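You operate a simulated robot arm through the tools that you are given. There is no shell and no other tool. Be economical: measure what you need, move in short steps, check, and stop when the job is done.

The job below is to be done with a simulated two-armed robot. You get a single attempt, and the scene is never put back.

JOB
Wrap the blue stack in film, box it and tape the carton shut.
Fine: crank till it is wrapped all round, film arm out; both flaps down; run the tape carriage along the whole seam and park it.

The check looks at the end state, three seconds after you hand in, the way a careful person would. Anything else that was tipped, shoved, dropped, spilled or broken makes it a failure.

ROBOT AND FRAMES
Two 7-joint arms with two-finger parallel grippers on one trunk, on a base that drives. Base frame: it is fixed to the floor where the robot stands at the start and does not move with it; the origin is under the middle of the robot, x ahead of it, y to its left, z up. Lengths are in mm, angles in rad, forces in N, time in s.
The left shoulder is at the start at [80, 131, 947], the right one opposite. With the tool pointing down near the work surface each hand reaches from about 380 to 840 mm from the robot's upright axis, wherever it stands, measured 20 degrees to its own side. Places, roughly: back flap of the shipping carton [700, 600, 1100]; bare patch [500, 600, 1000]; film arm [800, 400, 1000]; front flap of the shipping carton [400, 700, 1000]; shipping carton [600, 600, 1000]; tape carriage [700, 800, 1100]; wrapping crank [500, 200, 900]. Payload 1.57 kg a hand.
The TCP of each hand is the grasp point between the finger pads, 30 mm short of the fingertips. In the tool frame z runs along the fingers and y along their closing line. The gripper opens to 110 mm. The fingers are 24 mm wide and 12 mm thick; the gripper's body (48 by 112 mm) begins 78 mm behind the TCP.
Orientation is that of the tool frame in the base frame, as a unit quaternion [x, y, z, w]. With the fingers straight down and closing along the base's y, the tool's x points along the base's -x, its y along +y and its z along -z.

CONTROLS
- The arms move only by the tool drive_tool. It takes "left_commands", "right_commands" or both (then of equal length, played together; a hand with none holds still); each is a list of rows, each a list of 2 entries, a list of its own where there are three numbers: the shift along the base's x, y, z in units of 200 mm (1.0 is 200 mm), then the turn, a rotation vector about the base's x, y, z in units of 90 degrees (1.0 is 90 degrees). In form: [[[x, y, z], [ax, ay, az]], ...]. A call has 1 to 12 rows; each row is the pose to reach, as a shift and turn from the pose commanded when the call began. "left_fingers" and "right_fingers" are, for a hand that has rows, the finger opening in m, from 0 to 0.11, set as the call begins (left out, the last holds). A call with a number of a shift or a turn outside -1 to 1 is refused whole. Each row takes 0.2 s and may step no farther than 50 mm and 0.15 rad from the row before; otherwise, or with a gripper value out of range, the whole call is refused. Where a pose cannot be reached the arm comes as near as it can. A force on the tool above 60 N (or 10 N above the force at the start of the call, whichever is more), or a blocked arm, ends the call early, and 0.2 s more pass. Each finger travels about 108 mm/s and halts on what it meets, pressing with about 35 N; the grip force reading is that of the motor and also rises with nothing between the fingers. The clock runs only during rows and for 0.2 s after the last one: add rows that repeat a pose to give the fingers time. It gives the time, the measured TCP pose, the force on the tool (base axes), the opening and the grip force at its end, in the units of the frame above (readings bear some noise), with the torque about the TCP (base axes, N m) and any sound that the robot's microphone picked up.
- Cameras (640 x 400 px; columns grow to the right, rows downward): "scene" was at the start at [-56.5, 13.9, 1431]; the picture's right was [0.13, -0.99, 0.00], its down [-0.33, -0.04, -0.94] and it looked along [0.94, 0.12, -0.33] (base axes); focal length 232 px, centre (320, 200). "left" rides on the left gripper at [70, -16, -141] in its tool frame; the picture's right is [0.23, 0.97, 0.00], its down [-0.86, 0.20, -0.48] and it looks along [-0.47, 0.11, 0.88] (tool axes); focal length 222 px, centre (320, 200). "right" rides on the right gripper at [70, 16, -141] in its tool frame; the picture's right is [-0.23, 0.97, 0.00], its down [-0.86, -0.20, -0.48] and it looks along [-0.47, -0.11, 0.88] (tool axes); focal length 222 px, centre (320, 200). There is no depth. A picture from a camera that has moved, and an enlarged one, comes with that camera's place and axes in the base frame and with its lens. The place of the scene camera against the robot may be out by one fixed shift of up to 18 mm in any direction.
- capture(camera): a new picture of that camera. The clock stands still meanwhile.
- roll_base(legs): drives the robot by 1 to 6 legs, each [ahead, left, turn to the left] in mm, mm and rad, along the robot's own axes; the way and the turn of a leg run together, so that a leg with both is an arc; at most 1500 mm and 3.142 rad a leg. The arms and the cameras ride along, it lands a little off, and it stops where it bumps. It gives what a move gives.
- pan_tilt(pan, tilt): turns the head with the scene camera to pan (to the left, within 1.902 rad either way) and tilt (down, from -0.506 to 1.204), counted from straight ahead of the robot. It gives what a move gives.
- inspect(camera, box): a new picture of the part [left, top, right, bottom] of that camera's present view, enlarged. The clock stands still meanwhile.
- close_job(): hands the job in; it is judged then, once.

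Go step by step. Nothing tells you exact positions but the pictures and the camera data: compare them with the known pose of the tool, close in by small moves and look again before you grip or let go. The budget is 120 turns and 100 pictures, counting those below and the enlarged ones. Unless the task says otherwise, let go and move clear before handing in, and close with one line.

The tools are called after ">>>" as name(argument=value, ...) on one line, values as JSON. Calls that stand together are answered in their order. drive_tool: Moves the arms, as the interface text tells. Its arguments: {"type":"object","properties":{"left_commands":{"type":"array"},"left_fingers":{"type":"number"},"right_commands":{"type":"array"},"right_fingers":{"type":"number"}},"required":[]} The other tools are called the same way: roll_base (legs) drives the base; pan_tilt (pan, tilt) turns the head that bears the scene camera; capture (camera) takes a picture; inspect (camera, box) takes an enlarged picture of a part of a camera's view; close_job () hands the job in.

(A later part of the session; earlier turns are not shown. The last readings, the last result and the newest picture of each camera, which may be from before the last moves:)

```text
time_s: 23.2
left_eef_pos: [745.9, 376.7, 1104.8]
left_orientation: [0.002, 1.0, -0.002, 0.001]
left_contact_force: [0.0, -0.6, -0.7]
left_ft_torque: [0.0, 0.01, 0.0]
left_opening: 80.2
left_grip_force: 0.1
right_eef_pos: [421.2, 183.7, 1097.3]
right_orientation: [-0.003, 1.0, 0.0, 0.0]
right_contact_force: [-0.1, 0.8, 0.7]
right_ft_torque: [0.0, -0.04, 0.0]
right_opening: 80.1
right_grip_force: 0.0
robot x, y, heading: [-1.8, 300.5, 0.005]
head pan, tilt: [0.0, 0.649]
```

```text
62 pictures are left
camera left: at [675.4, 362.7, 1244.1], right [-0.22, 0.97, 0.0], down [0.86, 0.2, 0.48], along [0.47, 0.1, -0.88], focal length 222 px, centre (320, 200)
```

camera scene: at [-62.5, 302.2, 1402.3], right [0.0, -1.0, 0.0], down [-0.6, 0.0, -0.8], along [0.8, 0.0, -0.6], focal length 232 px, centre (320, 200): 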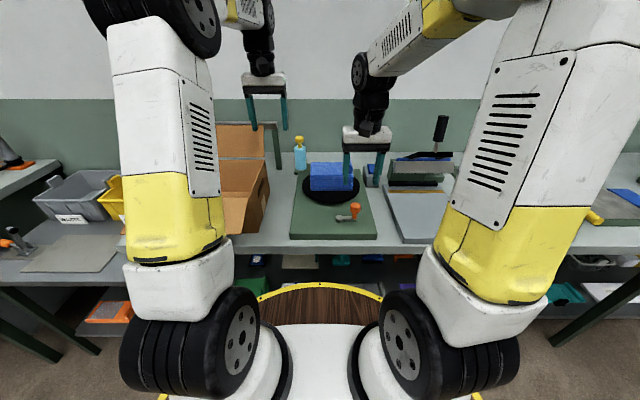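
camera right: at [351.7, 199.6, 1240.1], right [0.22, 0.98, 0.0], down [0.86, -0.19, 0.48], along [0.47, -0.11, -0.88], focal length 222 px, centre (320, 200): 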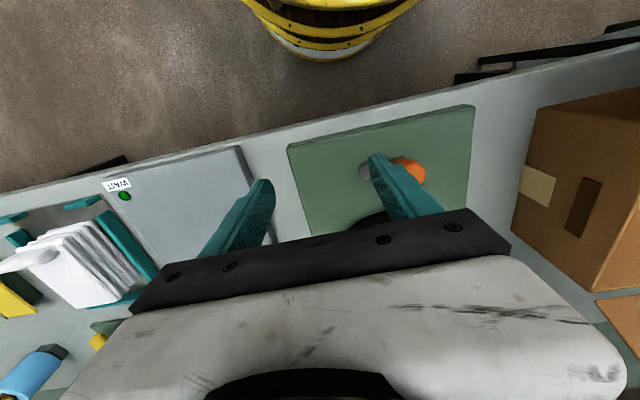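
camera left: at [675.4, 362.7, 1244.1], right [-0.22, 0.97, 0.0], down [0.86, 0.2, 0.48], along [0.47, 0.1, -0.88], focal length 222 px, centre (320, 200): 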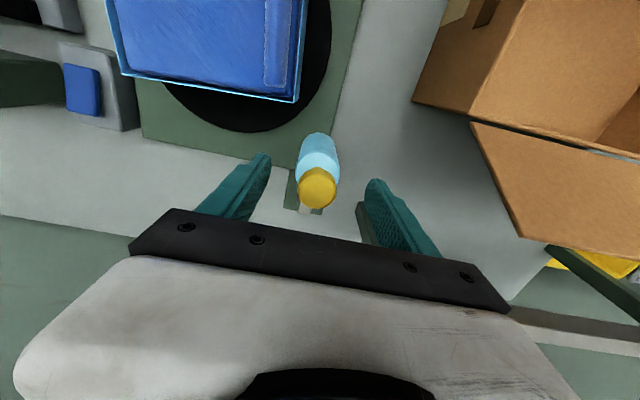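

>>> drive_tool(left_commands=[[[0.055, 0.01, -0.1], [0, 0, 0]], [[0.055, 0.01, -0.17], [0, 0, 0]]])

>>> drive_tool(left_commands=[[[0, 0, 0], [0, 0, 0]], [[0, 0, 0], [0, 0, 0]], [[0, 0, 0], [0, 0, 0]], [[0.002, 0.037, 0], [0, 0, 0]], [[0.007, 0.073, 0], [0, 0, 0]], [[0.0143, 0.1087, 0], [0, 0, 0]]], left_fingers=0.03)

>>> capture(camera="left")

```text
time_s: 23.8
left_eef_pos: [756.9, 379.1, 1071.0]
left_orientation: [0.001, 1.0, -0.001, 0.001]
left_contact_force: [-0.6, -0.2, 0.3]
left_ft_torque: [-0.01, 0.01, -0.01]
left_opening: 80.1
left_grip_force: 0.0
right_eef_pos: [422.3, 184.6, 1097.4]
right_orientation: [-0.004, 1.0, 0.0, 0.0]
right_contact_force: [-0.7, -0.6, 0.0]
right_ft_torque: [0.02, 0.01, -0.02]
right_opening: 80.0
right_grip_force: 0.0
robot x, y, heading: [-2.1, 305.2, 0.008]
head pan, tilt: [0.0, 0.649]
```

```text
time_s: 25.2
left_eef_pos: [759.2, 397.9, 1069.9]
left_orientation: [0.004, 1.0, -0.002, 0.0]
left_contact_force: [-6.9, -11.7, 0.8]
left_ft_torque: [-0.48, 0.2, -1.13]
left_opening: 43.2
left_grip_force: 45.5
right_eef_pos: [420.5, 184.1, 1096.8]
right_orientation: [-0.002, 1.0, 0.0, 0.0]
right_contact_force: [-0.3, 0.3, -0.5]
right_ft_torque: [0.01, 0.05, -0.02]
right_opening: 80.1
right_grip_force: 0.1
robot x, y, heading: [0.1, 298.3, 0.007]
head pan, tilt: [0.0, 0.649]
```

```text
61 pictures are left
camera left: at [689.5, 384.6, 1210.7], right [-0.22, 0.98, 0.0], down [0.86, 0.2, 0.48], along [0.47, 0.1, -0.88], focal length 222 px, centre (320, 200)
```

left: 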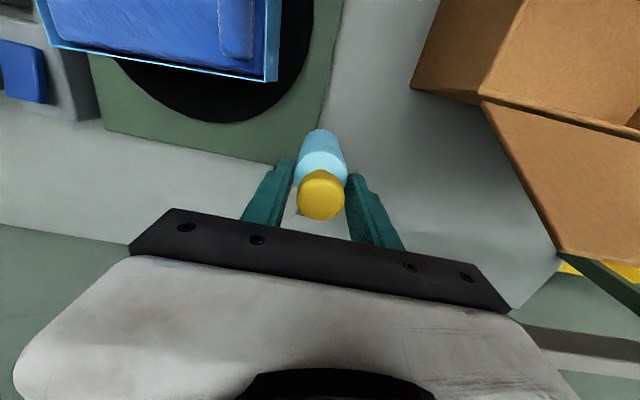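

It swings out freely. I'll continue the arc, turning the hand with it.

>>> drive_tool(left_commands=[[[0.0, 0.0, 0], [0, 0, -0.083]], [[0.017, 0.049, 0], [0, 0, -0.167]], [[0.041, 0.0985, 0], [0, 0, -0.25]], [[0.071, 0.1445, 0], [0, 0, -0.333]], [[0.107, 0.186, 0], [0, 0, -0.417]], [[0.148, 0.2225, 0], [0, 0, -0.5]]])

>>> capture(camera="left")

>>> inspect(camera="scene", box=[200, 90, 360, 220])

```text
time_s: 26.6
left_eef_pos: [787.9, 436.6, 1070.1]
left_orientation: [0.389, 0.921, -0.005, -0.001]
left_contact_force: [-23.8, -26.9, -0.7]
left_ft_torque: [-0.36, 0.96, 0.24]
left_opening: 61.2
left_grip_force: 17.5
right_eef_pos: [419.9, 182.9, 1097.8]
right_orientation: [-0.003, 1.0, 0.0, 0.001]
right_contact_force: [0.5, 0.8, 0.5]
right_ft_torque: [0.0, 0.02, -0.01]
right_opening: 80.0
right_grip_force: 0.1
robot x, y, heading: [-1.2, 300.4, 0.002]
head pan, tilt: [0.0, 0.649]
```

```text
60 pictures are left
camera left: at [727.2, 478.0, 1210.6], right [0.54, 0.84, -0.01], down [0.74, -0.47, 0.48], along [0.4, -0.27, -0.88], focal length 222 px, centre (320, 200)
```

left: 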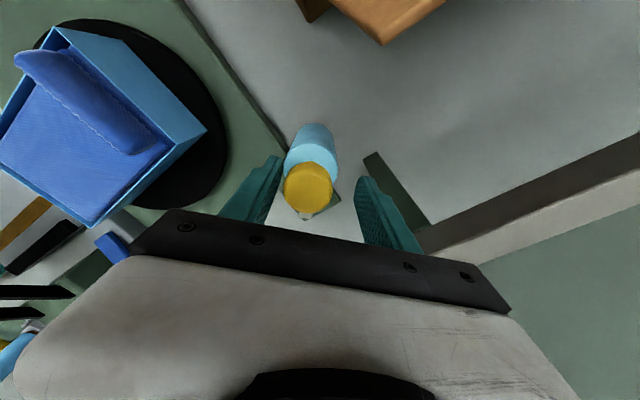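

```text
3.08 times, centred on (280, 155) of scene
camera zoom: at [-64.1, 301.1, 1402.3], right [0.0, -1.0, 0.0], down [-0.6, 0.0, -0.8], along [0.8, 0.0, -0.6], focal length 715 px, centre (443, 338)
```

zoom: 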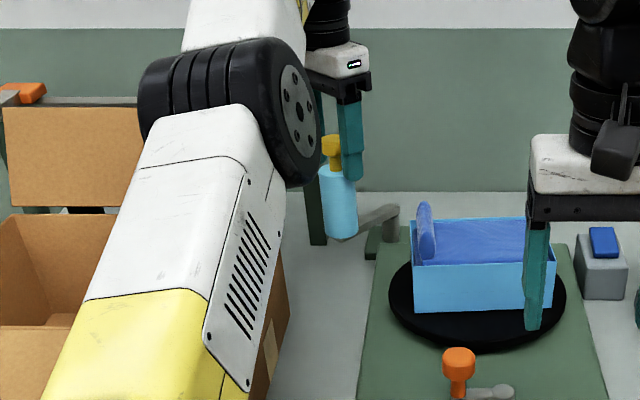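

The film arm is swung out roughly 40°, but my outer finger is touching the gantry post. I'll ease back, lift out, and then check whether it should go further.

>>> drive_tool(left_commands=[[[-0.025, -0.03, 0], [0, 0, 0]], [[-0.025, -0.03, 0.05], [0, 0, 0]], [[-0.025, -0.03, 0.2], [0, 0, 0]], [[-0.1, -0.1, 0.4], [0, 0, 0]]], left_fingers=0.06)

>>> capture(camera="left")

>>> inspect(camera="scene", box=[200, 90, 360, 220])

```text
time_s: 27.6
left_eef_pos: [757.9, 426.9, 1150.9]
left_orientation: [0.383, 0.924, 0.0, 0.001]
left_contact_force: [0.1, 0.6, 0.1]
left_ft_torque: [-0.02, -0.01, -0.01]
left_opening: 60.0
left_grip_force: 0.0
left hand out of reach, approached as far as the arm can: row 3, 4
right_eef_pos: [421.7, 184.9, 1098.7]
right_orientation: [-0.003, 1.0, 0.0, -0.001]
right_contact_force: [0.4, -0.3, -0.4]
right_ft_torque: [-0.05, 0.0, -0.02]
right_opening: 80.1
right_grip_force: 0.0
robot x, y, heading: [-1.0, 300.5, 0.004]
head pan, tilt: [0.0, 0.649]
```

```text
58 pictures are left
camera left: at [697.3, 467.0, 1289.8], right [0.53, 0.85, 0.0], down [0.74, -0.46, 0.48], along [0.41, -0.26, -0.88], focal length 222 px, centre (320, 200)
```

left: 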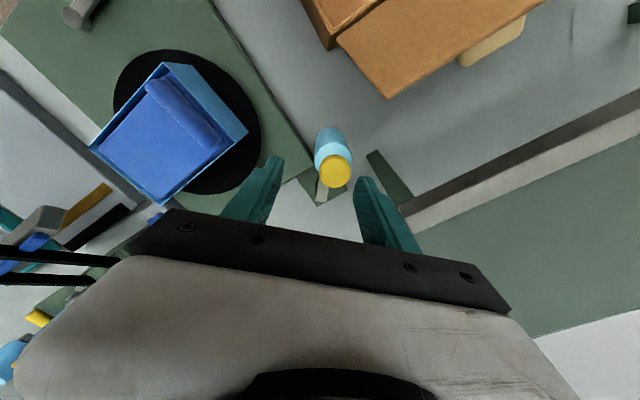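

```text
3.08 times, centred on (280, 155) of scene
camera zoom: at [-62.7, 303.1, 1402.3], right [0.0, -1.0, 0.0], down [-0.6, 0.0, -0.8], along [0.8, 0.0, -0.6], focal length 715 px, centre (443, 338)
```

zoom: 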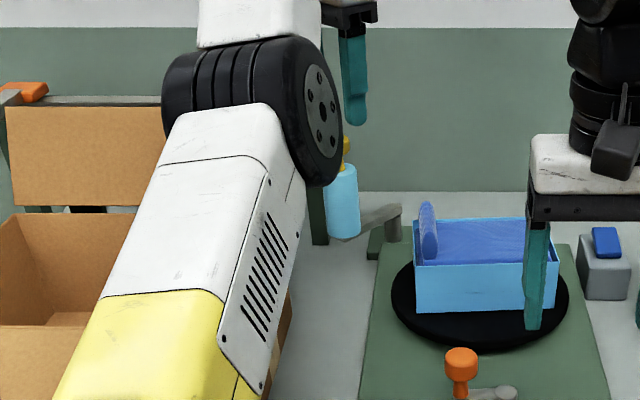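

The roll sits at about (778,434). I'll close the fingers and push it gently further from the turntable side to see if it has more travel.

>>> drive_tool(left_commands=[[[-0.1, -0.12, 0], [0, 0, 0]], [[-0.15, -0.2, -0.1], [0, 0, 0]], [[-0.15, -0.2, -0.1], [0, 0, 0]], [[-0.15, -0.2, -0.1], [0, 0, 0]]], left_fingers=0.0)

```text
time_s: 28.6
left_eef_pos: [756.7, 382.2, 1141.4]
left_orientation: [0.385, 0.923, -0.001, 0.0]
left_contact_force: [-0.1, 0.1, -0.1]
left_ft_torque: [0.02, -0.02, -0.03]
left_opening: 0.0
left_grip_force: 20.8
left hand out of reach, approached as far as the arm can: row 1, 2, 3, 4
right_eef_pos: [421.9, 184.1, 1096.8]
right_orientation: [-0.002, 1.0, 0.0, 0.001]
right_contact_force: [0.7, -0.4, 0.1]
right_ft_torque: [-0.01, -0.03, -0.01]
right_opening: 79.9
right_grip_force: 0.1
robot x, y, heading: [3.6, 303.2, 0.008]
head pan, tilt: [0.0, 0.649]
```

>>> drive_tool(left_commands=[[[0, 0, -0.2], [0, 0, 0]], [[0, 0, -0.4], [0, 0, 0]], [[0, 0, -0.5], [0, 0, 0]]])

>>> capture(camera="left")

```text
time_s: 29.4
left_eef_pos: [788.4, 380.6, 1052.0]
left_orientation: [0.384, 0.923, -0.002, 0.0]
left_contact_force: [0.4, 0.1, -0.3]
left_ft_torque: [-0.03, -0.03, -0.03]
left_opening: 0.0
left_grip_force: 21.1
left hand out of reach, approached as far as the arm can: row 1, 2, 3
right_eef_pos: [420.5, 183.9, 1097.5]
right_orientation: [-0.003, 1.0, 0.0, 0.0]
right_contact_force: [0.0, 0.3, 1.0]
right_ft_torque: [0.0, 0.01, 0.01]
right_opening: 79.9
right_grip_force: 0.0
robot x, y, heading: [-3.3, 302.7, 0.006]
head pan, tilt: [0.0, 0.649]
```

```text
56 pictures are left
camera left: at [727.9, 420.4, 1191.8], right [0.53, 0.85, 0.0], down [0.75, -0.47, 0.48], along [0.4, -0.26, -0.88], focal length 222 px, centre (320, 200)
```

left: 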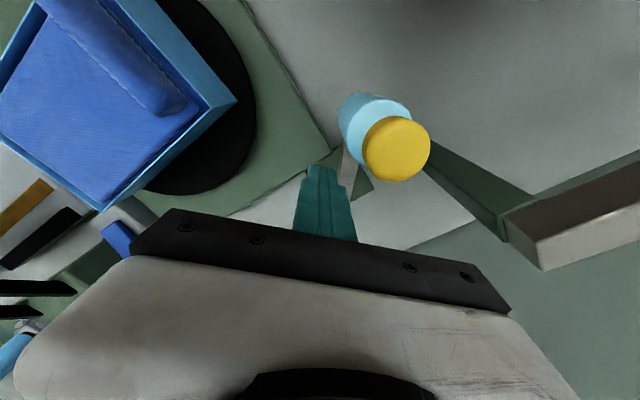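

The fingers are now just on the turntable side of the roll. I'll push toward +y gently.

>>> drive_tool(left_commands=[[[0, 0.08, 0], [0, 0, 0]], [[0, 0.12, 0], [0, 0, 0]], [[0, 0.16, 0], [0, 0, 0]], [[0.0, 0.2, 0], [0, 0, 0]], [[0.0, 0.24, 0], [0, 0, 0]]])

>>> capture(camera="left")

```text
time_s: 30.5
left_eef_pos: [790.9, 403.0, 1052.6]
left_orientation: [0.395, 0.919, -0.011, 0.001]
left_contact_force: [0.0, -6.0, 2.4]
left_ft_torque: [0.0, 0.0, -0.02]
left_opening: 0.0
left_grip_force: 21.6
left hand out of reach, approached as far as the arm can: row 2, 3, 4, 5
right_eef_pos: [421.2, 180.9, 1097.3]
right_orientation: [0.0, 1.0, -0.001, -0.001]
right_contact_force: [0.2, 0.0, 0.7]
right_ft_torque: [0.07, -0.01, 0.0]
right_opening: 79.9
right_grip_force: 0.0
robot x, y, heading: [1.1, 295.9, 0.001]
head pan, tilt: [0.0, 0.649]
stopped in row 5 (left hand): the force on the tool passed its limit at 65 N (the readings are from after the stop); the commanded pose is now the measured one
```

```text
55 pictures are left
camera left: at [731.5, 447.7, 1192.4], right [0.55, 0.84, -0.02], down [0.74, -0.47, 0.49], along [0.4, -0.28, -0.87], focal length 222 px, centre (320, 200)
```

left: 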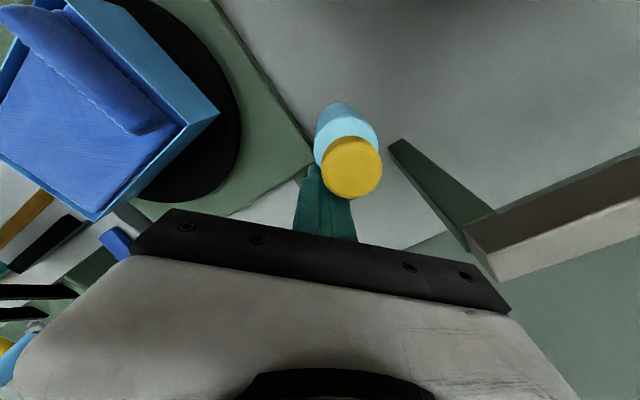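

That was its stop: the film arm is fully out at (779,435). Now I'll back off, raise, straighten the hand, and go over the stack's upright tab.

>>> drive_tool(left_commands=[[[-0.05, -0.05, 0.05], [0, 0, 0]], [[-0.15, -0.05, 0.25], [0, 0, 0.08]], [[-0.3, -0.1, 0.4], [0, 0, 0.16]], [[-0.45, -0.2, 0.5], [0, 0, 0.24]], [[-0.6, -0.3, 0.5], [0, 0, 0.32]], [[-0.7, -0.4, 0.5], [0, 0, 0.4]], [[-0.75, -0.47, 0.5], [0, 0, 0.48]], [[-0.75, -0.47, 0.5], [0, 0, 0.517]]], left_fingers=0.07)

>>> capture(camera="left")

>>> inspect(camera="scene", box=[250, 100, 400, 240])

```text
time_s: 32.5
left_eef_pos: [694.4, 336.2, 1200.7]
left_orientation: [-0.076, 0.994, -0.064, 0.056]
left_contact_force: [-0.5, 1.2, -0.2]
left_ft_torque: [-0.12, 0.03, 0.02]
left_opening: 70.2
left_grip_force: 0.0
left hand out of reach, approached as far as the arm can: row 1, 2, 3, 4, 5, 6, 7
right_eef_pos: [420.4, 182.1, 1097.0]
right_orientation: [-0.001, 1.0, -0.001, 0.0]
right_contact_force: [0.2, 1.5, -0.2]
right_ft_torque: [-0.1, -0.04, -0.01]
right_opening: 80.3
right_grip_force: 0.0
robot x, y, heading: [-0.7, 299.1, -0.003]
head pan, tilt: [0.0, 0.649]
stopped in row 8 (left hand): the arm was blocked; the commanded pose is now the measured one
```

```text
54 pictures are left
camera left: at [609.8, 326.8, 1333.5], right [-0.36, 0.92, -0.15], down [0.75, 0.39, 0.53], along [0.55, 0.08, -0.83], focal length 222 px, centre (320, 200)
```

left: 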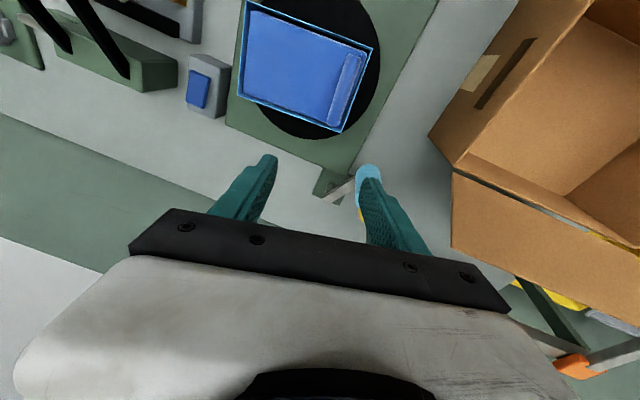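

```text
2.86 times, centred on (325, 170) of scene
camera zoom: at [-63.0, 303.6, 1402.3], right [0.0, -1.0, 0.0], down [-0.6, 0.0, -0.8], along [0.8, 0.0, -0.6], focal length 664 px, centre (306, 286)
```

zoom: 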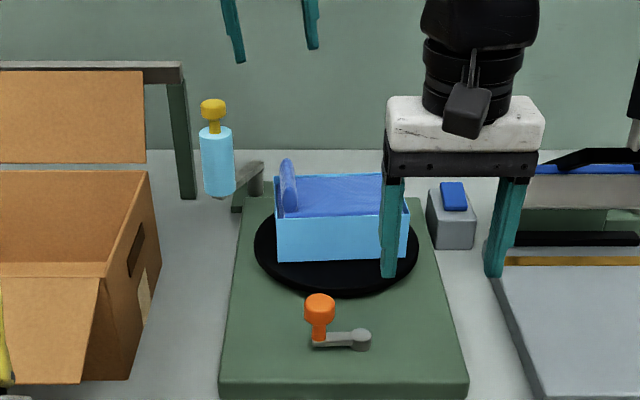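

The film arm stays out. The hand got twisted near its reach limit; I'll pull it back and straighten it.

>>> drive_tool(left_commands=[[[-0.15, 0.05, 0], [0, 0, 0]], [[-0.27, 0.05, 0], [0, 0, 0]], [[-0.27, 0.05, 0], [0.03, 0.025, -0.035]], [[-0.27, 0.05, 0], [0.06, 0.05, -0.07]], [[-0.27, 0.05, -0.1], [0.0815, 0.0713, -0.0968]]])

>>> capture(camera="left")

```text
time_s: 33.7
left_eef_pos: [639.1, 344.3, 1180.5]
left_orientation: [0.001, 1.0, 0.001, -0.001]
left_contact_force: [0.1, 0.7, 0.2]
left_ft_torque: [-0.04, 0.01, 0.02]
left_opening: 69.6
left_grip_force: 0.0
right_eef_pos: [420.8, 180.2, 1096.5]
right_orientation: [0.0, 1.0, 0.0, 0.0]
right_contact_force: [-0.2, 1.1, -0.2]
right_ft_torque: [0.0, 0.02, 0.0]
right_opening: 80.1
right_grip_force: 0.0
robot x, y, heading: [0.8, 296.8, 0.002]
head pan, tilt: [0.0, 0.649]
```

```text
52 pictures are left
camera left: at [569.2, 328.1, 1319.8], right [-0.22, 0.97, 0.0], down [0.86, 0.2, 0.48], along [0.46, 0.11, -0.88], focal length 222 px, centre (320, 200)
```

left: 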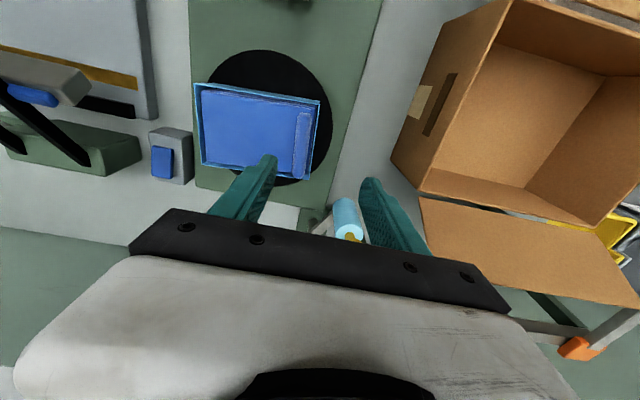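

The tab's center is about (652,325), running along x with a ~5° turn. I'll zoom in to judge its height over the film.

>>> inspect(camera="scene", box=[300, 125, 360, 175])

>>> inspect(camera="left", box=[180, 70, 360, 210])

```text
8.00 times, centred on (330, 150) of scene
camera zoom: at [-62.7, 302.3, 1402.4], right [0.0, -1.0, 0.0], down [-0.6, 0.0, -0.8], along [0.8, 0.0, -0.6], focal length 1859 px, centre (240, 600)
```

zoom: 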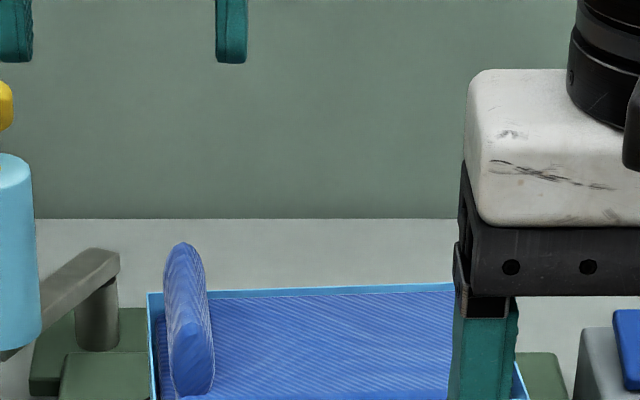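

```text
2.86 times, centred on (270, 140) of left
camera zoom: at [569.2, 328.1, 1319.8], right [-0.22, 0.97, 0.0], down [0.86, 0.2, 0.48], along [0.46, 0.11, -0.88], focal length 635 px, centre (463, 371)
```

zoom: 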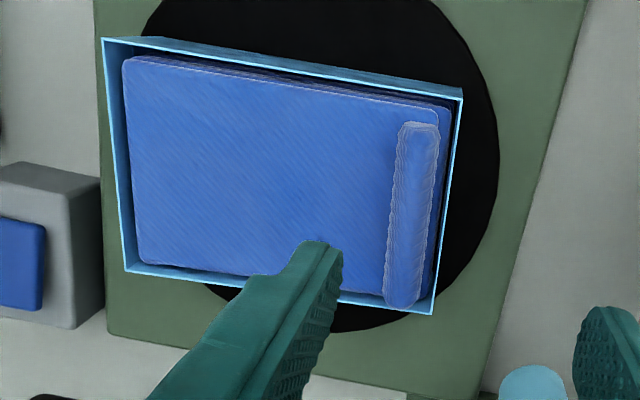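

The tab rises about 25 mm above the film rim (rim at z≈1000), centered near (654,323). I'll come down above it with a narrower opening and check.

>>> drive_tool(left_commands=[[[0.05, -0.06, -0.15], [0, 0, 0.03]], [[0.075, -0.105, -0.35], [0, 0, 0.055]], [[0.075, -0.105, -0.5], [0, 0, 0.055]], [[0.075, -0.105, -0.6], [0, 0, 0.055]]], left_fingers=0.046)

>>> capture(camera="left")

>>> inspect(camera="scene", box=[280, 110, 370, 185])

```text
time_s: 34.7
left_eef_pos: [655.1, 321.2, 1059.4]
left_orientation: [-0.042, 0.999, 0.002, -0.001]
left_contact_force: [-0.5, -0.7, 0.3]
left_ft_torque: [0.01, 0.0, 0.0]
left_opening: 45.9
left_grip_force: 0.1
right_eef_pos: [421.1, 180.4, 1097.8]
right_orientation: [0.0, 1.0, 0.0, 0.001]
right_contact_force: [0.1, 0.0, -0.1]
right_ft_torque: [-0.03, 0.0, 0.03]
right_opening: 80.2
right_grip_force: 0.1
robot x, y, heading: [0.1, 304.8, -0.0]
head pan, tilt: [0.0, 0.649]
```

```text
49 pictures are left
camera left: at [587.4, 300.1, 1199.9], right [-0.31, 0.95, 0.0], down [0.84, 0.27, 0.48], along [0.45, 0.15, -0.88], focal length 222 px, centre (320, 200)
```

left: 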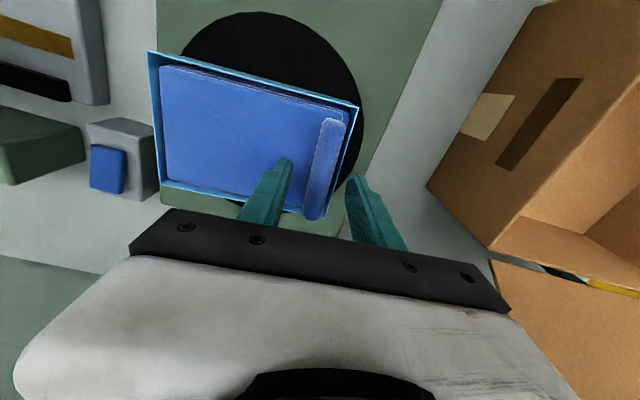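

```text
5.33 times, centred on (325, 148) of scene
camera zoom: at [-62.6, 302.2, 1402.4], right [0.0, -1.0, 0.0], down [-0.6, 0.0, -0.8], along [0.8, 0.0, -0.6], focal length 1239 px, centre (293, 480)
```

zoom: 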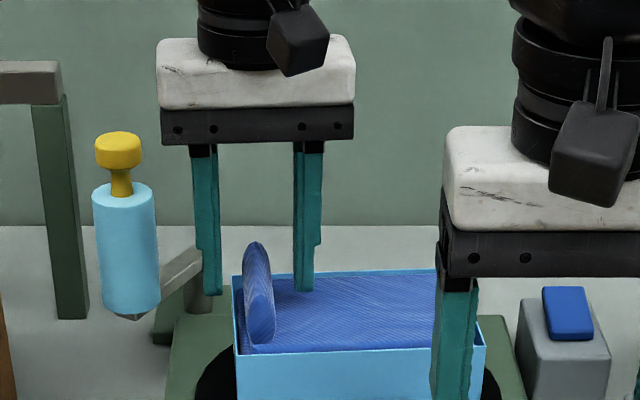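

Centered well. I'll descend ~19 mm, and close on the tab.

>>> drive_tool(left_commands=[[[0, 0.005, -0.06], [0, 0, 0]], [[0, 0.005, -0.1], [0, 0, 0]], [[0, 0.005, -0.1], [0, 0, 0]]])

>>> inspect(camera="scene", box=[280, 110, 370, 185])

```text
time_s: 35.7
left_eef_pos: [657.1, 322.1, 1047.8]
left_orientation: [-0.042, 0.999, -0.002, 0.006]
left_contact_force: [-2.9, 3.0, 11.0]
left_ft_torque: [-0.23, 0.17, -0.12]
left_opening: 43.5
left_grip_force: 0.0
right_eef_pos: [420.4, 180.8, 1097.3]
right_orientation: [0.0, 1.0, -0.001, 0.0]
right_contact_force: [0.5, -0.2, 0.6]
right_ft_torque: [0.02, -0.01, 0.0]
right_opening: 79.9
right_grip_force: 0.0
robot x, y, heading: [0.9, 301.4, -0.005]
head pan, tilt: [0.0, 0.649]
stopped in row 3 (left hand): the force on the tool passed its limit at 61 N (the readings are from after the stop); the commanded pose is now the measured one
```

```text
5.33 times, centred on (325, 148) of scene
camera zoom: at [-63.3, 302.3, 1402.3], right [0.0, -1.0, 0.0], down [-0.6, 0.0, -0.8], along [0.8, 0.0, -0.6], focal length 1239 px, centre (293, 480)
```

zoom: 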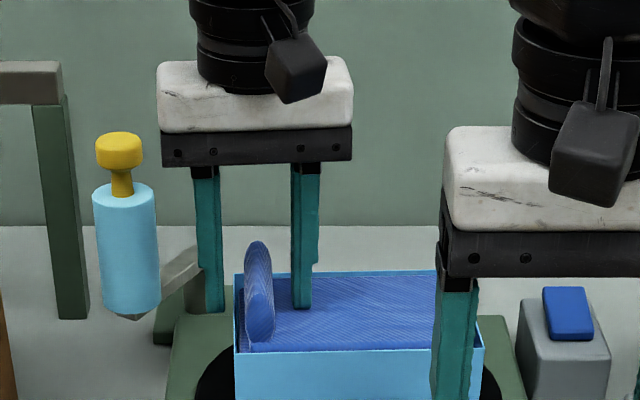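

The inner fingertip has touched the towel's top, so it can't go deeper. I'll raise 3 mm and close on the tab.

>>> drive_tool(left_commands=[[[0, 0, 0.015], [0, 0, 0]], [[0, 0, 0.015], [0, 0, 0]], [[0, 0, 0.015], [0, 0, 0]]], left_fingers=0.0)

>>> inspect(camera="scene", box=[280, 110, 370, 185])

>>> capture(camera="left")

```text
time_s: 36.5
left_eef_pos: [657.3, 320.9, 1047.1]
left_orientation: [-0.041, 0.999, -0.001, 0.003]
left_contact_force: [0.1, 0.3, -0.1]
left_ft_torque: [0.18, 0.0, 0.01]
left_opening: 16.5
left_grip_force: 31.8
right_eef_pos: [420.1, 181.6, 1097.4]
right_orientation: [0.0, 1.0, 0.0, 0.0]
right_contact_force: [-0.1, -0.6, -0.4]
right_ft_torque: [-0.01, -0.05, 0.03]
right_opening: 80.2
right_grip_force: 0.1
robot x, y, heading: [-2.5, 297.5, -0.003]
head pan, tilt: [0.0, 0.649]
```

```text
5.33 times, centred on (325, 148) of scene
camera zoom: at [-62.5, 302.2, 1402.4], right [0.0, -1.0, 0.0], down [-0.6, 0.0, -0.8], along [0.8, 0.0, -0.6], focal length 1239 px, centre (293, 480)
```

zoom: 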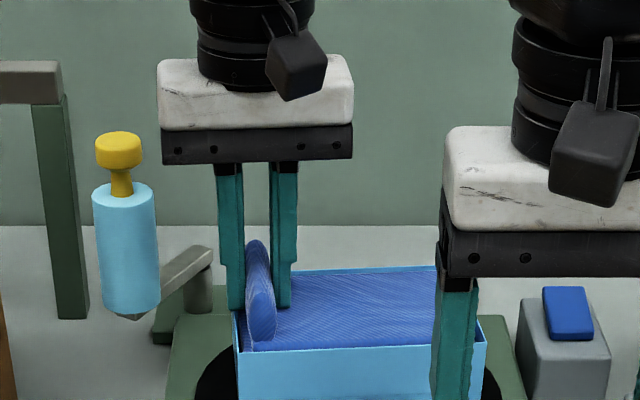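

```text
45 pictures are left
camera left: at [587.7, 300.8, 1187.2], right [-0.31, 0.95, 0.0], down [0.83, 0.27, 0.48], along [0.46, 0.15, -0.87], focal length 222 px, centre (320, 200)
```

left: 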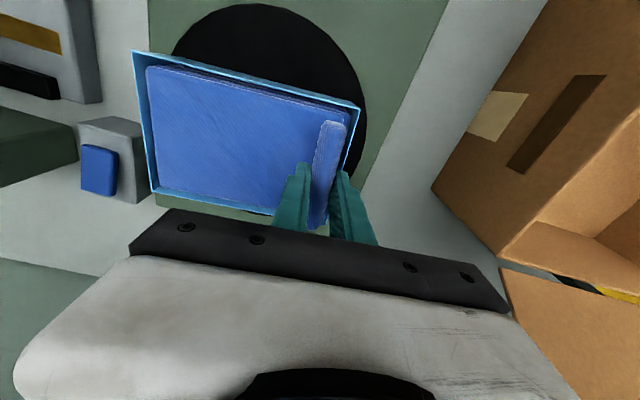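

Gripped at 16.5 mm. I'll lift 40 mm slowly and check that it hangs well.

>>> drive_tool(left_commands=[[[0, 0, 0.04], [0, 0, 0]], [[0, 0, 0.08], [0, 0, 0]], [[0, 0, 0.14], [0, 0, 0]], [[0, 0, 0.2], [0, 0, 0]]])

>>> capture(camera="scene")

```text
time_s: 37.5
left_eef_pos: [657.6, 321.9, 1088.1]
left_orientation: [-0.042, 0.999, 0.0, 0.005]
left_contact_force: [0.4, 0.4, -3.1]
left_ft_torque: [0.16, 0.01, 0.02]
left_opening: 16.9
left_grip_force: 31.6
right_eef_pos: [420.5, 181.0, 1097.8]
right_orientation: [0.0, 1.0, 0.0, -0.001]
right_contact_force: [-0.5, 0.8, -0.1]
right_ft_torque: [-0.01, 0.02, -0.04]
right_opening: 80.0
right_grip_force: 0.0
robot x, y, heading: [-1.7, 303.5, -0.002]
head pan, tilt: [0.0, 0.649]
```

```text
44 pictures are left
camera scene: at [-62.5, 302.3, 1402.4], right [0.0, -1.0, 0.0], down [-0.6, 0.0, -0.8], along [0.8, 0.0, -0.6], focal length 232 px, centre (320, 200)
```

scene: 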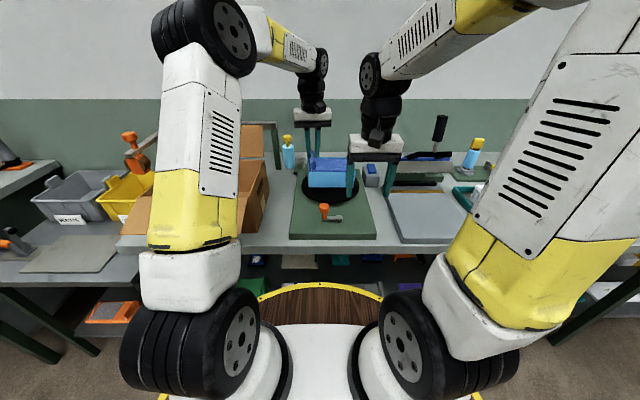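

It hangs level (about 0.3 kg). Carton estimated at x 452–666, y 495–787, rim z≈1027; I'll lift high, and swing it over the carton.

>>> drive_tool(left_commands=[[[0, 0, 0.12], [0, 0, 0]], [[0, 0, 0.28], [0, 0, 0]], [[0, 0, 0.44], [0, 0, 0]], [[-0.03, 0, 0.6], [0, 0, 0]], [[-0.13, 0.06, 0.7], [0, 0, -0.01]], [[-0.25, 0.17, 0.72], [0, 0, -0.02]], [[-0.36, 0.3, 0.72], [0, 0, -0.03]], [[-0.44, 0.45, 0.72], [0, 0, -0.04]], [[-0.47, 0.61, 0.72], [0, 0, -0.055]], [[-0.47, 0.77, 0.72], [0, 0, -0.055]], [[-0.47, 0.9, 0.72], [0, 0, -0.055]], [[-0.47, 1.0, 0.72], [0, 0, -0.055]]])

>>> drive_tool(left_commands=[[[0, 0.1, 0], [0, 0, 0]], [[0, 0.26, 0], [0, 0, 0]], [[0, 0.42, 0], [0, 0, 0]], [[0, 0.58, 0], [0, 0, 0]], [[0, 0.74, 0], [0, 0, 0]], [[0, 0.88, 0], [0, 0, 0]], [[0, 0.93, 0], [0, 0, 0]]])

>>> capture(camera="left")

>>> capture(camera="scene")

```text
time_s: 40.1
left_eef_pos: [563.7, 523.4, 1233.3]
left_orientation: [0.001, 1.0, -0.001, 0.004]
left_contact_force: [0.1, 0.2, -3.1]
left_ft_torque: [0.17, -0.02, -0.05]
left_opening: 16.9
left_grip_force: 31.8
right_eef_pos: [420.9, 180.7, 1097.2]
right_orientation: [0.0, 1.0, 0.0, 0.0]
right_contact_force: [-0.1, -0.4, 0.6]
right_ft_torque: [-0.01, -0.01, -0.04]
right_opening: 80.0
right_grip_force: 0.1
robot x, y, heading: [-2.8, 299.2, 0.003]
head pan, tilt: [0.0, 0.649]
```

```text
time_s: 41.7
left_eef_pos: [562.0, 709.2, 1232.6]
left_orientation: [0.002, 1.0, 0.0, 0.005]
left_contact_force: [-0.8, -0.5, -2.7]
left_ft_torque: [0.17, -0.05, 0.0]
left_opening: 16.9
left_grip_force: 31.9
right_eef_pos: [420.8, 181.4, 1097.9]
right_orientation: [0.0, 1.0, 0.0, 0.0]
right_contact_force: [0.1, -0.4, -0.6]
right_ft_torque: [0.03, 0.04, 0.03]
right_opening: 80.0
right_grip_force: 0.1
robot x, y, heading: [-1.9, 300.2, 0.001]
head pan, tilt: [0.0, 0.649]
```

```text
43 pictures are left
camera left: at [490.8, 694.0, 1371.2], right [-0.23, 0.97, 0.0], down [0.85, 0.2, 0.48], along [0.47, 0.11, -0.87], focal length 222 px, centre (320, 200)
```

left: 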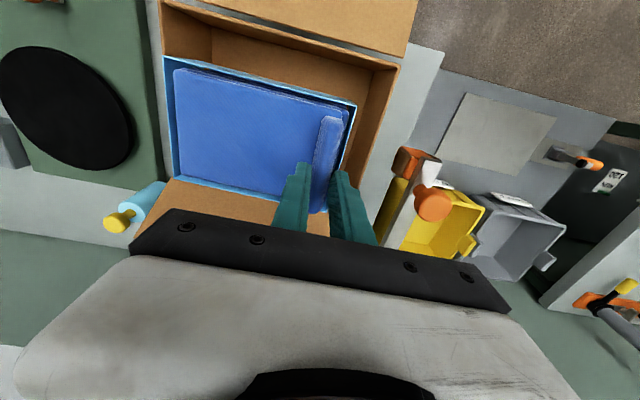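

```text
42 pictures are left
camera scene: at [-62.6, 302.3, 1402.4], right [0.0, -1.0, 0.0], down [-0.6, 0.0, -0.8], along [0.8, 0.0, -0.6], focal length 232 px, centre (320, 200)
```

scene: 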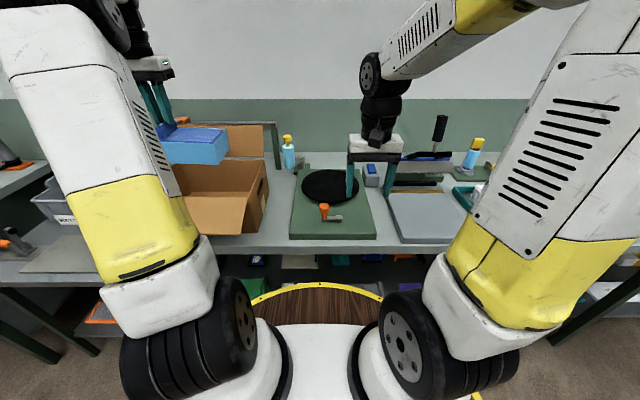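

The stack is centered over the carton. Lowering it in.

>>> drive_tool(left_commands=[[[0, 0, -0.1], [0, 0, 0]], [[0, 0, -0.26], [0, 0, 0]], [[0, 0, -0.42], [0, 0, 0]], [[0, 0, -0.58], [0, 0, 0]], [[0, 0, -0.74], [0, 0, 0]], [[0, 0, -0.88], [0, 0, 0]], [[0, 0, -0.98], [0, 0, 0]]])

>>> inspect(camera="left", box=[100, 0, 500, 250])

```text
time_s: 43.3
left_eef_pos: [562.6, 707.4, 1037.9]
left_orientation: [0.001, 1.0, -0.001, 0.005]
left_contact_force: [0.0, 0.1, -2.9]
left_ft_torque: [0.16, -0.02, -0.01]
left_opening: 16.6
left_grip_force: 31.6
right_eef_pos: [421.1, 180.0, 1096.8]
right_orientation: [0.0, 1.0, 0.0, 0.0]
right_contact_force: [0.4, 0.1, -0.3]
right_ft_torque: [0.02, 0.0, 0.01]
right_opening: 80.2
right_grip_force: 0.1
robot x, y, heading: [0.8, 302.7, 0.0]
head pan, tilt: [0.0, 0.649]
```

```text
1.60 times, centred on (300, 125) of left
camera zoom: at [492.1, 693.4, 1176.6], right [-0.23, 0.97, 0.0], down [0.85, 0.2, 0.49], along [0.47, 0.11, -0.87], focal length 355 px, centre (352, 320)
```

zoom: 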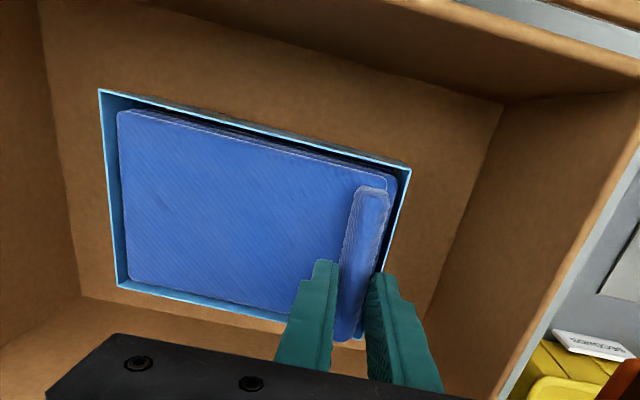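

Well inside the carton. I'll lower in small steps until the force shows it resting on the floor.

>>> drive_tool(left_commands=[[[0, 0, -0.05], [0, 0, 0]], [[0, 0, -0.1], [0, 0, 0]], [[0, 0, -0.13], [0, 0, 0]]])

```text
time_s: 44.1
left_eef_pos: [564.3, 708.0, 1014.9]
left_orientation: [0.001, 1.0, 0.002, 0.01]
left_contact_force: [3.1, 1.4, 47.1]
left_ft_torque: [-0.23, -0.08, -0.01]
left_opening: 16.8
left_grip_force: 31.2
right_eef_pos: [419.9, 179.6, 1098.7]
right_orientation: [0.0, 1.0, 0.001, 0.0]
right_contact_force: [0.6, -0.1, -0.2]
right_ft_torque: [0.0, -0.02, -0.01]
right_opening: 80.4
right_grip_force: 0.1
robot x, y, heading: [-1.1, 302.3, 0.002]
head pan, tilt: [0.0, 0.649]
```

It rests on the carton floor. Release and lift away.

>>> drive_tool(left_commands=[[[0, 0, 0.02], [0, 0, 0]], [[0, 0, 0.02], [0, 0, 0]], [[0, 0, 0.06], [0, 0, 0]], [[0, 0, 0.2], [0, 0, 0]], [[0, 0, 0.4], [0, 0, 0]], [[0, 0, 0.6], [0, 0, 0]], [[0, 0, 0.8], [0, 0, 0]]], left_fingers=0.045)

>>> capture(camera="left")

```text
time_s: 45.7
left_eef_pos: [564.5, 707.8, 1171.2]
left_orientation: [0.001, 1.0, 0.0, 0.003]
left_contact_force: [1.0, 0.2, -0.5]
left_ft_torque: [-0.05, -0.01, -0.04]
left_opening: 45.0
left_grip_force: 0.1
right_eef_pos: [420.1, 180.4, 1097.2]
right_orientation: [0.0, 1.0, -0.001, 0.0]
right_contact_force: [1.0, -0.1, -0.4]
right_ft_torque: [0.0, 0.0, 0.0]
right_opening: 80.2
right_grip_force: 0.0
robot x, y, heading: [2.3, 296.3, -0.0]
head pan, tilt: [0.0, 0.649]
```

```text
40 pictures are left
camera left: at [493.0, 692.5, 1311.0], right [-0.23, 0.97, 0.0], down [0.85, 0.2, 0.48], along [0.47, 0.11, -0.87], focal length 222 px, centre (320, 200)
```

left: 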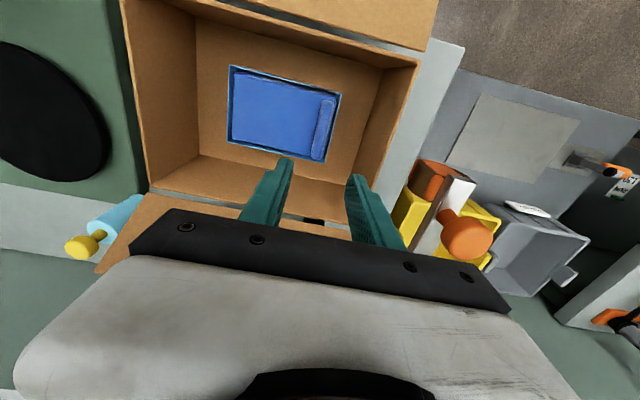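

The stack is boxed. For the front flap (hinged at about x=452, z=1027, hanging outward), I'll use the right hand pointing sideways (+y) as a rod under it and swing it up and over. First I turn the right hand.

>>> drive_tool(right_commands=[[[-0.01, 0.05, 0.0], [0.09, 0, 0]], [[-0.02, 0.1, 0.0], [0.18, 0, 0]], [[-0.03, 0.15, 0.0], [0.27, 0, 0]], [[-0.04, 0.2, 0.0], [0.36, 0, 0]], [[-0.05, 0.25, 0.0], [0.45, 0, 0]], [[-0.06, 0.3, 0.0], [0.54, 0, 0]], [[-0.07, 0.35, 0.0], [0.63, 0, 0]], [[-0.08, 0.4, 0.0], [0.72, 0, 0]], [[-0.09, 0.45, 0.0], [0.81, 0, 0]], [[-0.1, 0.5, 0.0], [0.9, 0, 0]], [[-0.1, 0.55, 0.0], [0.99, 0, 0]], [[-0.1, 0.6, 0.0], [1.0, 0, 0]]], right_fingers=0.0, left_commands=[[[0, 0, 0.2], [0, 0, 0]], [[0, 0, 0.4], [0, 0, 0]], [[0, 0, 0.4], [0, 0, 0]], [[0, 0, 0.4], [0, 0, 0]], [[0, 0, 0.4], [0, 0, 0]], [[0, 0, 0.4], [0, 0, 0]], [[0, 0, 0.4], [0, 0, 0]], [[0, 0, 0.4], [0, 0, 0]], [[0, 0, 0.4], [0, 0, 0]], [[0, 0, 0.4], [0, 0, 0]], [[0, 0, 0.4], [0, 0, 0]], [[0, 0, 0.4], [0, 0, 0]]])

>>> capture(camera="scene")

>>> capture(camera="right")

```text
time_s: 48.3
left_eef_pos: [561.9, 708.5, 1252.1]
left_orientation: [0.0, 1.0, 0.0, 0.004]
left_contact_force: [0.0, 0.9, -0.1]
left_ft_torque: [0.0, 0.01, -0.03]
left_opening: 44.8
left_grip_force: 0.0
right_eef_pos: [400.2, 300.4, 1096.8]
right_orientation: [0.001, 0.707, 0.707, 0.001]
right_contact_force: [0.3, -0.2, 1.1]
right_ft_torque: [-0.01, 0.01, 0.02]
right_opening: 0.0
right_grip_force: 21.2
robot x, y, heading: [-2.7, 303.7, -0.005]
head pan, tilt: [0.0, 0.649]
```

```text
39 pictures are left
camera scene: at [-62.7, 302.2, 1402.4], right [0.0, -1.0, 0.0], down [-0.6, 0.0, -0.8], along [0.8, 0.0, -0.6], focal length 232 px, centre (320, 200)
```

scene: 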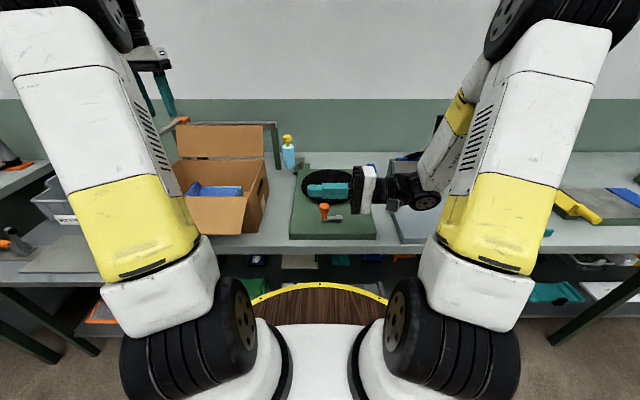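

```text
38 pictures are left
camera right: at [331.4, 158.6, 1114.7], right [0.23, 0.0, 0.97], down [0.85, -0.48, -0.2], along [0.47, 0.88, -0.11], focal length 222 px, centre (320, 200)
```

right: 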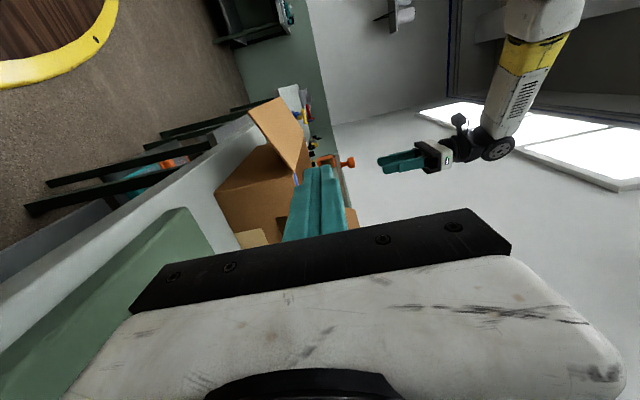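

This gives a fine side view of the carton. I'll zoom in on the flap profile.

>>> inspect(camera="right", box=[190, 70, 390, 260])

```text
2.11 times, centred on (290, 165) of right
camera zoom: at [331.4, 158.6, 1114.7], right [0.23, 0.0, 0.97], down [0.85, -0.48, -0.2], along [0.47, 0.88, -0.11], focal length 468 px, centre (383, 274)
```

zoom: 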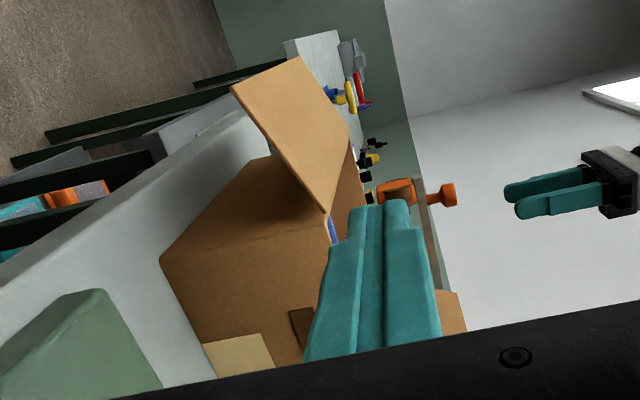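

Better numbers: hinge at about (450, z 1042), free edge at (351, z 1006), flap length ~105. I'll bring the rod in under the flap from the right side.

>>> drive_tool(right_commands=[[[0, 0, -0.18], [0, 0, 0]], [[0, 0, -0.36], [0, 0, 0]], [[0, 0.0, -0.54], [0, 0, 0]], [[0, 0.2, -0.58], [0, 0, 0]], [[0, 0.4, -0.58], [0, 0, 0]], [[0, 0.6, -0.58], [0, 0, 0]]])

>>> capture(camera="right")

```text
time_s: 49.5
left_eef_pos: [561.9, 706.3, 1252.5]
left_orientation: [0.003, 1.0, -0.001, 0.005]
left_contact_force: [0.2, -0.9, 0.7]
left_ft_torque: [0.05, -0.05, -0.02]
left_opening: 45.2
left_grip_force: 0.0
right_eef_pos: [403.1, 360.4, 987.2]
right_orientation: [-0.003, 0.703, 0.711, 0.01]
right_contact_force: [-3.6, 5.8, 19.1]
right_ft_torque: [-2.07, -0.19, -0.26]
right_opening: 0.0
right_grip_force: 21.6
robot x, y, heading: [-2.8, 296.2, -0.004]
head pan, tilt: [0.0, 0.649]
stopped in row 5 (right hand): the force on the tool passed its limit at 236 N (the readings are from after the stop); the commanded pose is now the measured one
```

```text
36 pictures are left
camera right: at [332.2, 218.5, 1001.6], right [0.21, -0.01, 0.98], down [0.85, -0.48, -0.19], along [0.47, 0.88, -0.09], focal length 222 px, centre (320, 200)
```

right: 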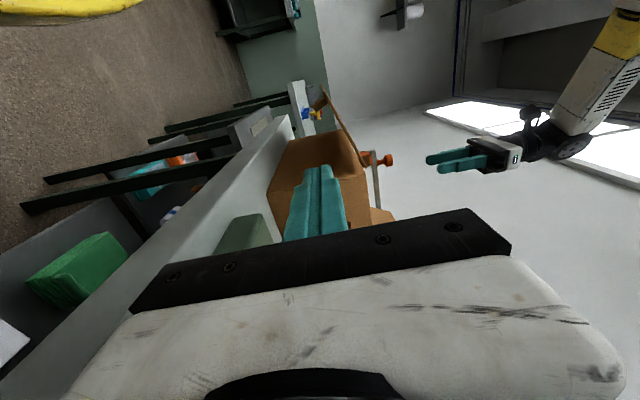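

Something solid touched the back of the hand, probably the green board's edge under the gripper body. I'll lift and look for damage.

>>> drive_tool(right_commands=[[[0, 0, 0.1], [0, 0, 0]], [[-0.05, 0, 0.25], [0, 0, 0]]])

>>> capture(camera="scene")

>>> inspect(camera="scene", box=[260, 110, 460, 260])

```text
time_s: 50.1
left_eef_pos: [563.8, 705.6, 1250.8]
left_orientation: [0.003, 1.0, 0.0, 0.004]
left_contact_force: [0.2, 0.9, -0.8]
left_ft_torque: [-0.03, 0.04, -0.01]
left_opening: 45.1
left_grip_force: 0.1
right_eef_pos: [393.7, 359.1, 1034.8]
right_orientation: [0.0, 0.705, 0.71, 0.009]
right_contact_force: [0.9, 0.4, -0.9]
right_ft_torque: [0.02, -0.07, 0.03]
right_opening: 0.0
right_grip_force: 21.9
robot x, y, heading: [2.3, 299.6, -0.004]
head pan, tilt: [0.0, 0.649]
```

```text
35 pictures are left
camera scene: at [-62.6, 301.1, 1402.4], right [-0.01, -1.0, 0.0], down [-0.6, 0.0, -0.8], along [0.8, 0.0, -0.6], focal length 232 px, centre (320, 200)
```

scene: 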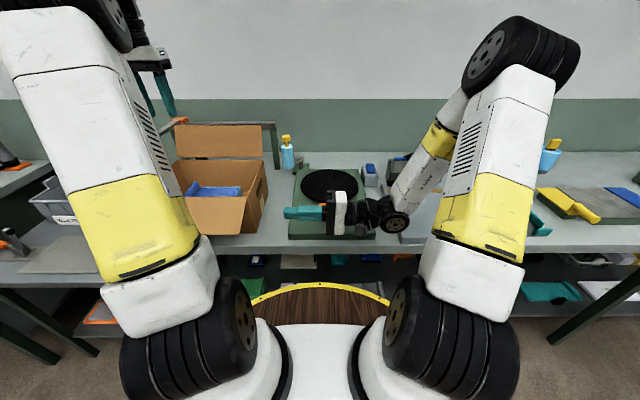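

```text
2.67 times, centred on (360, 185) of scene
camera zoom: at [-62.6, 301.1, 1402.4], right [-0.01, -1.0, 0.0], down [-0.6, 0.0, -0.8], along [0.8, 0.0, -0.6], focal length 620 px, centre (213, 240)
```

zoom: 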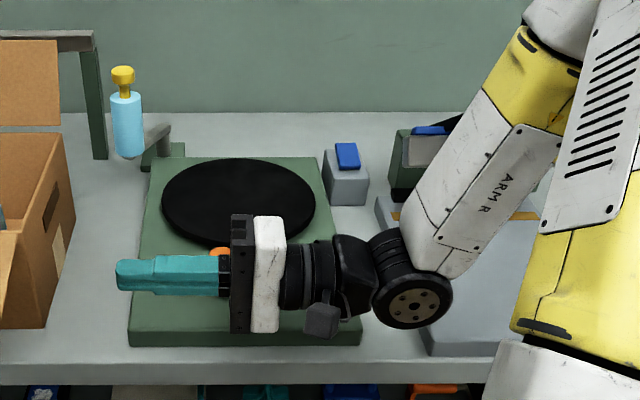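

Nothing looks displaced. I'll approach higher: go to just short of the flap edge, lower to z≈1000, then slide under.

>>> drive_tool(right_commands=[[[0, 0.16, 0], [0, 0, 0]], [[0, 0.32, 0], [0, 0, 0]], [[0, 0.46, 0], [0, 0, 0]], [[0, 0.46, -0.1], [0, 0, 0]], [[0, 0.46, -0.18], [0, 0, 0]]])

>>> inspect(camera="right", box=[190, 50, 410, 260])

>>> inspect(camera="scene", box=[160, 110, 360, 260])

```text
time_s: 51.3
left_eef_pos: [563.8, 705.9, 1251.6]
left_orientation: [0.004, 1.0, -0.001, 0.005]
left_contact_force: [-0.6, 0.1, 0.2]
left_ft_torque: [-0.04, 0.02, 0.05]
left_opening: 45.0
left_grip_force: 0.2
right_eef_pos: [393.1, 451.0, 999.0]
right_orientation: [-0.001, 0.704, 0.711, 0.008]
right_contact_force: [0.8, 0.1, 0.1]
right_ft_torque: [0.03, 0.03, 0.01]
right_opening: 0.1
right_grip_force: 21.7
robot x, y, heading: [1.1, 296.4, -0.008]
head pan, tilt: [0.0, 0.649]
```

```text
1.90 times, centred on (300, 155) of right
camera zoom: at [321.8, 309.8, 1014.2], right [0.21, -0.01, 0.98], down [0.85, -0.49, -0.19], along [0.48, 0.87, -0.09], focal length 423 px, centre (358, 286)
```

zoom: 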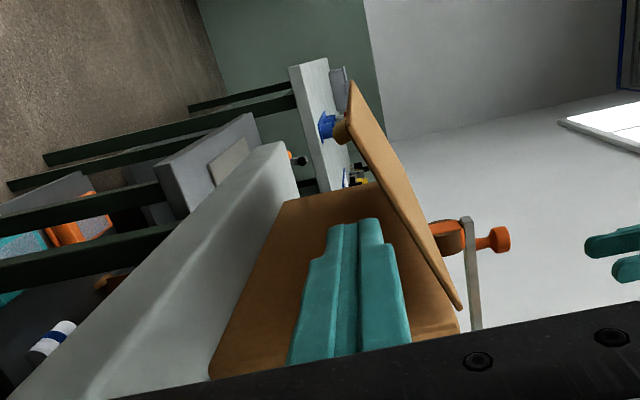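

```text
2.67 times, centred on (260, 185) of scene
camera zoom: at [-63.1, 301.2, 1402.4], right [-0.01, -1.0, 0.0], down [-0.6, 0.0, -0.8], along [0.8, 0.0, -0.6], focal length 620 px, centre (480, 240)
```

zoom: 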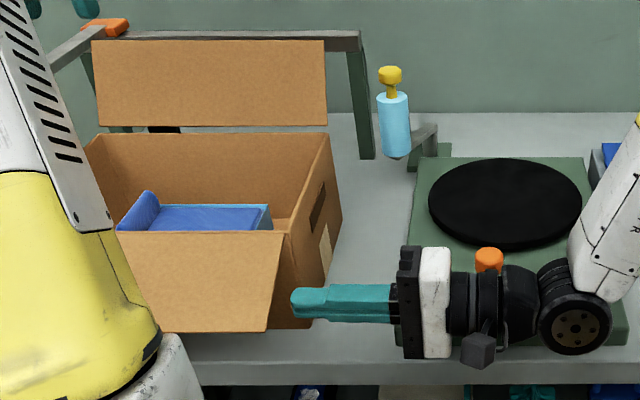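

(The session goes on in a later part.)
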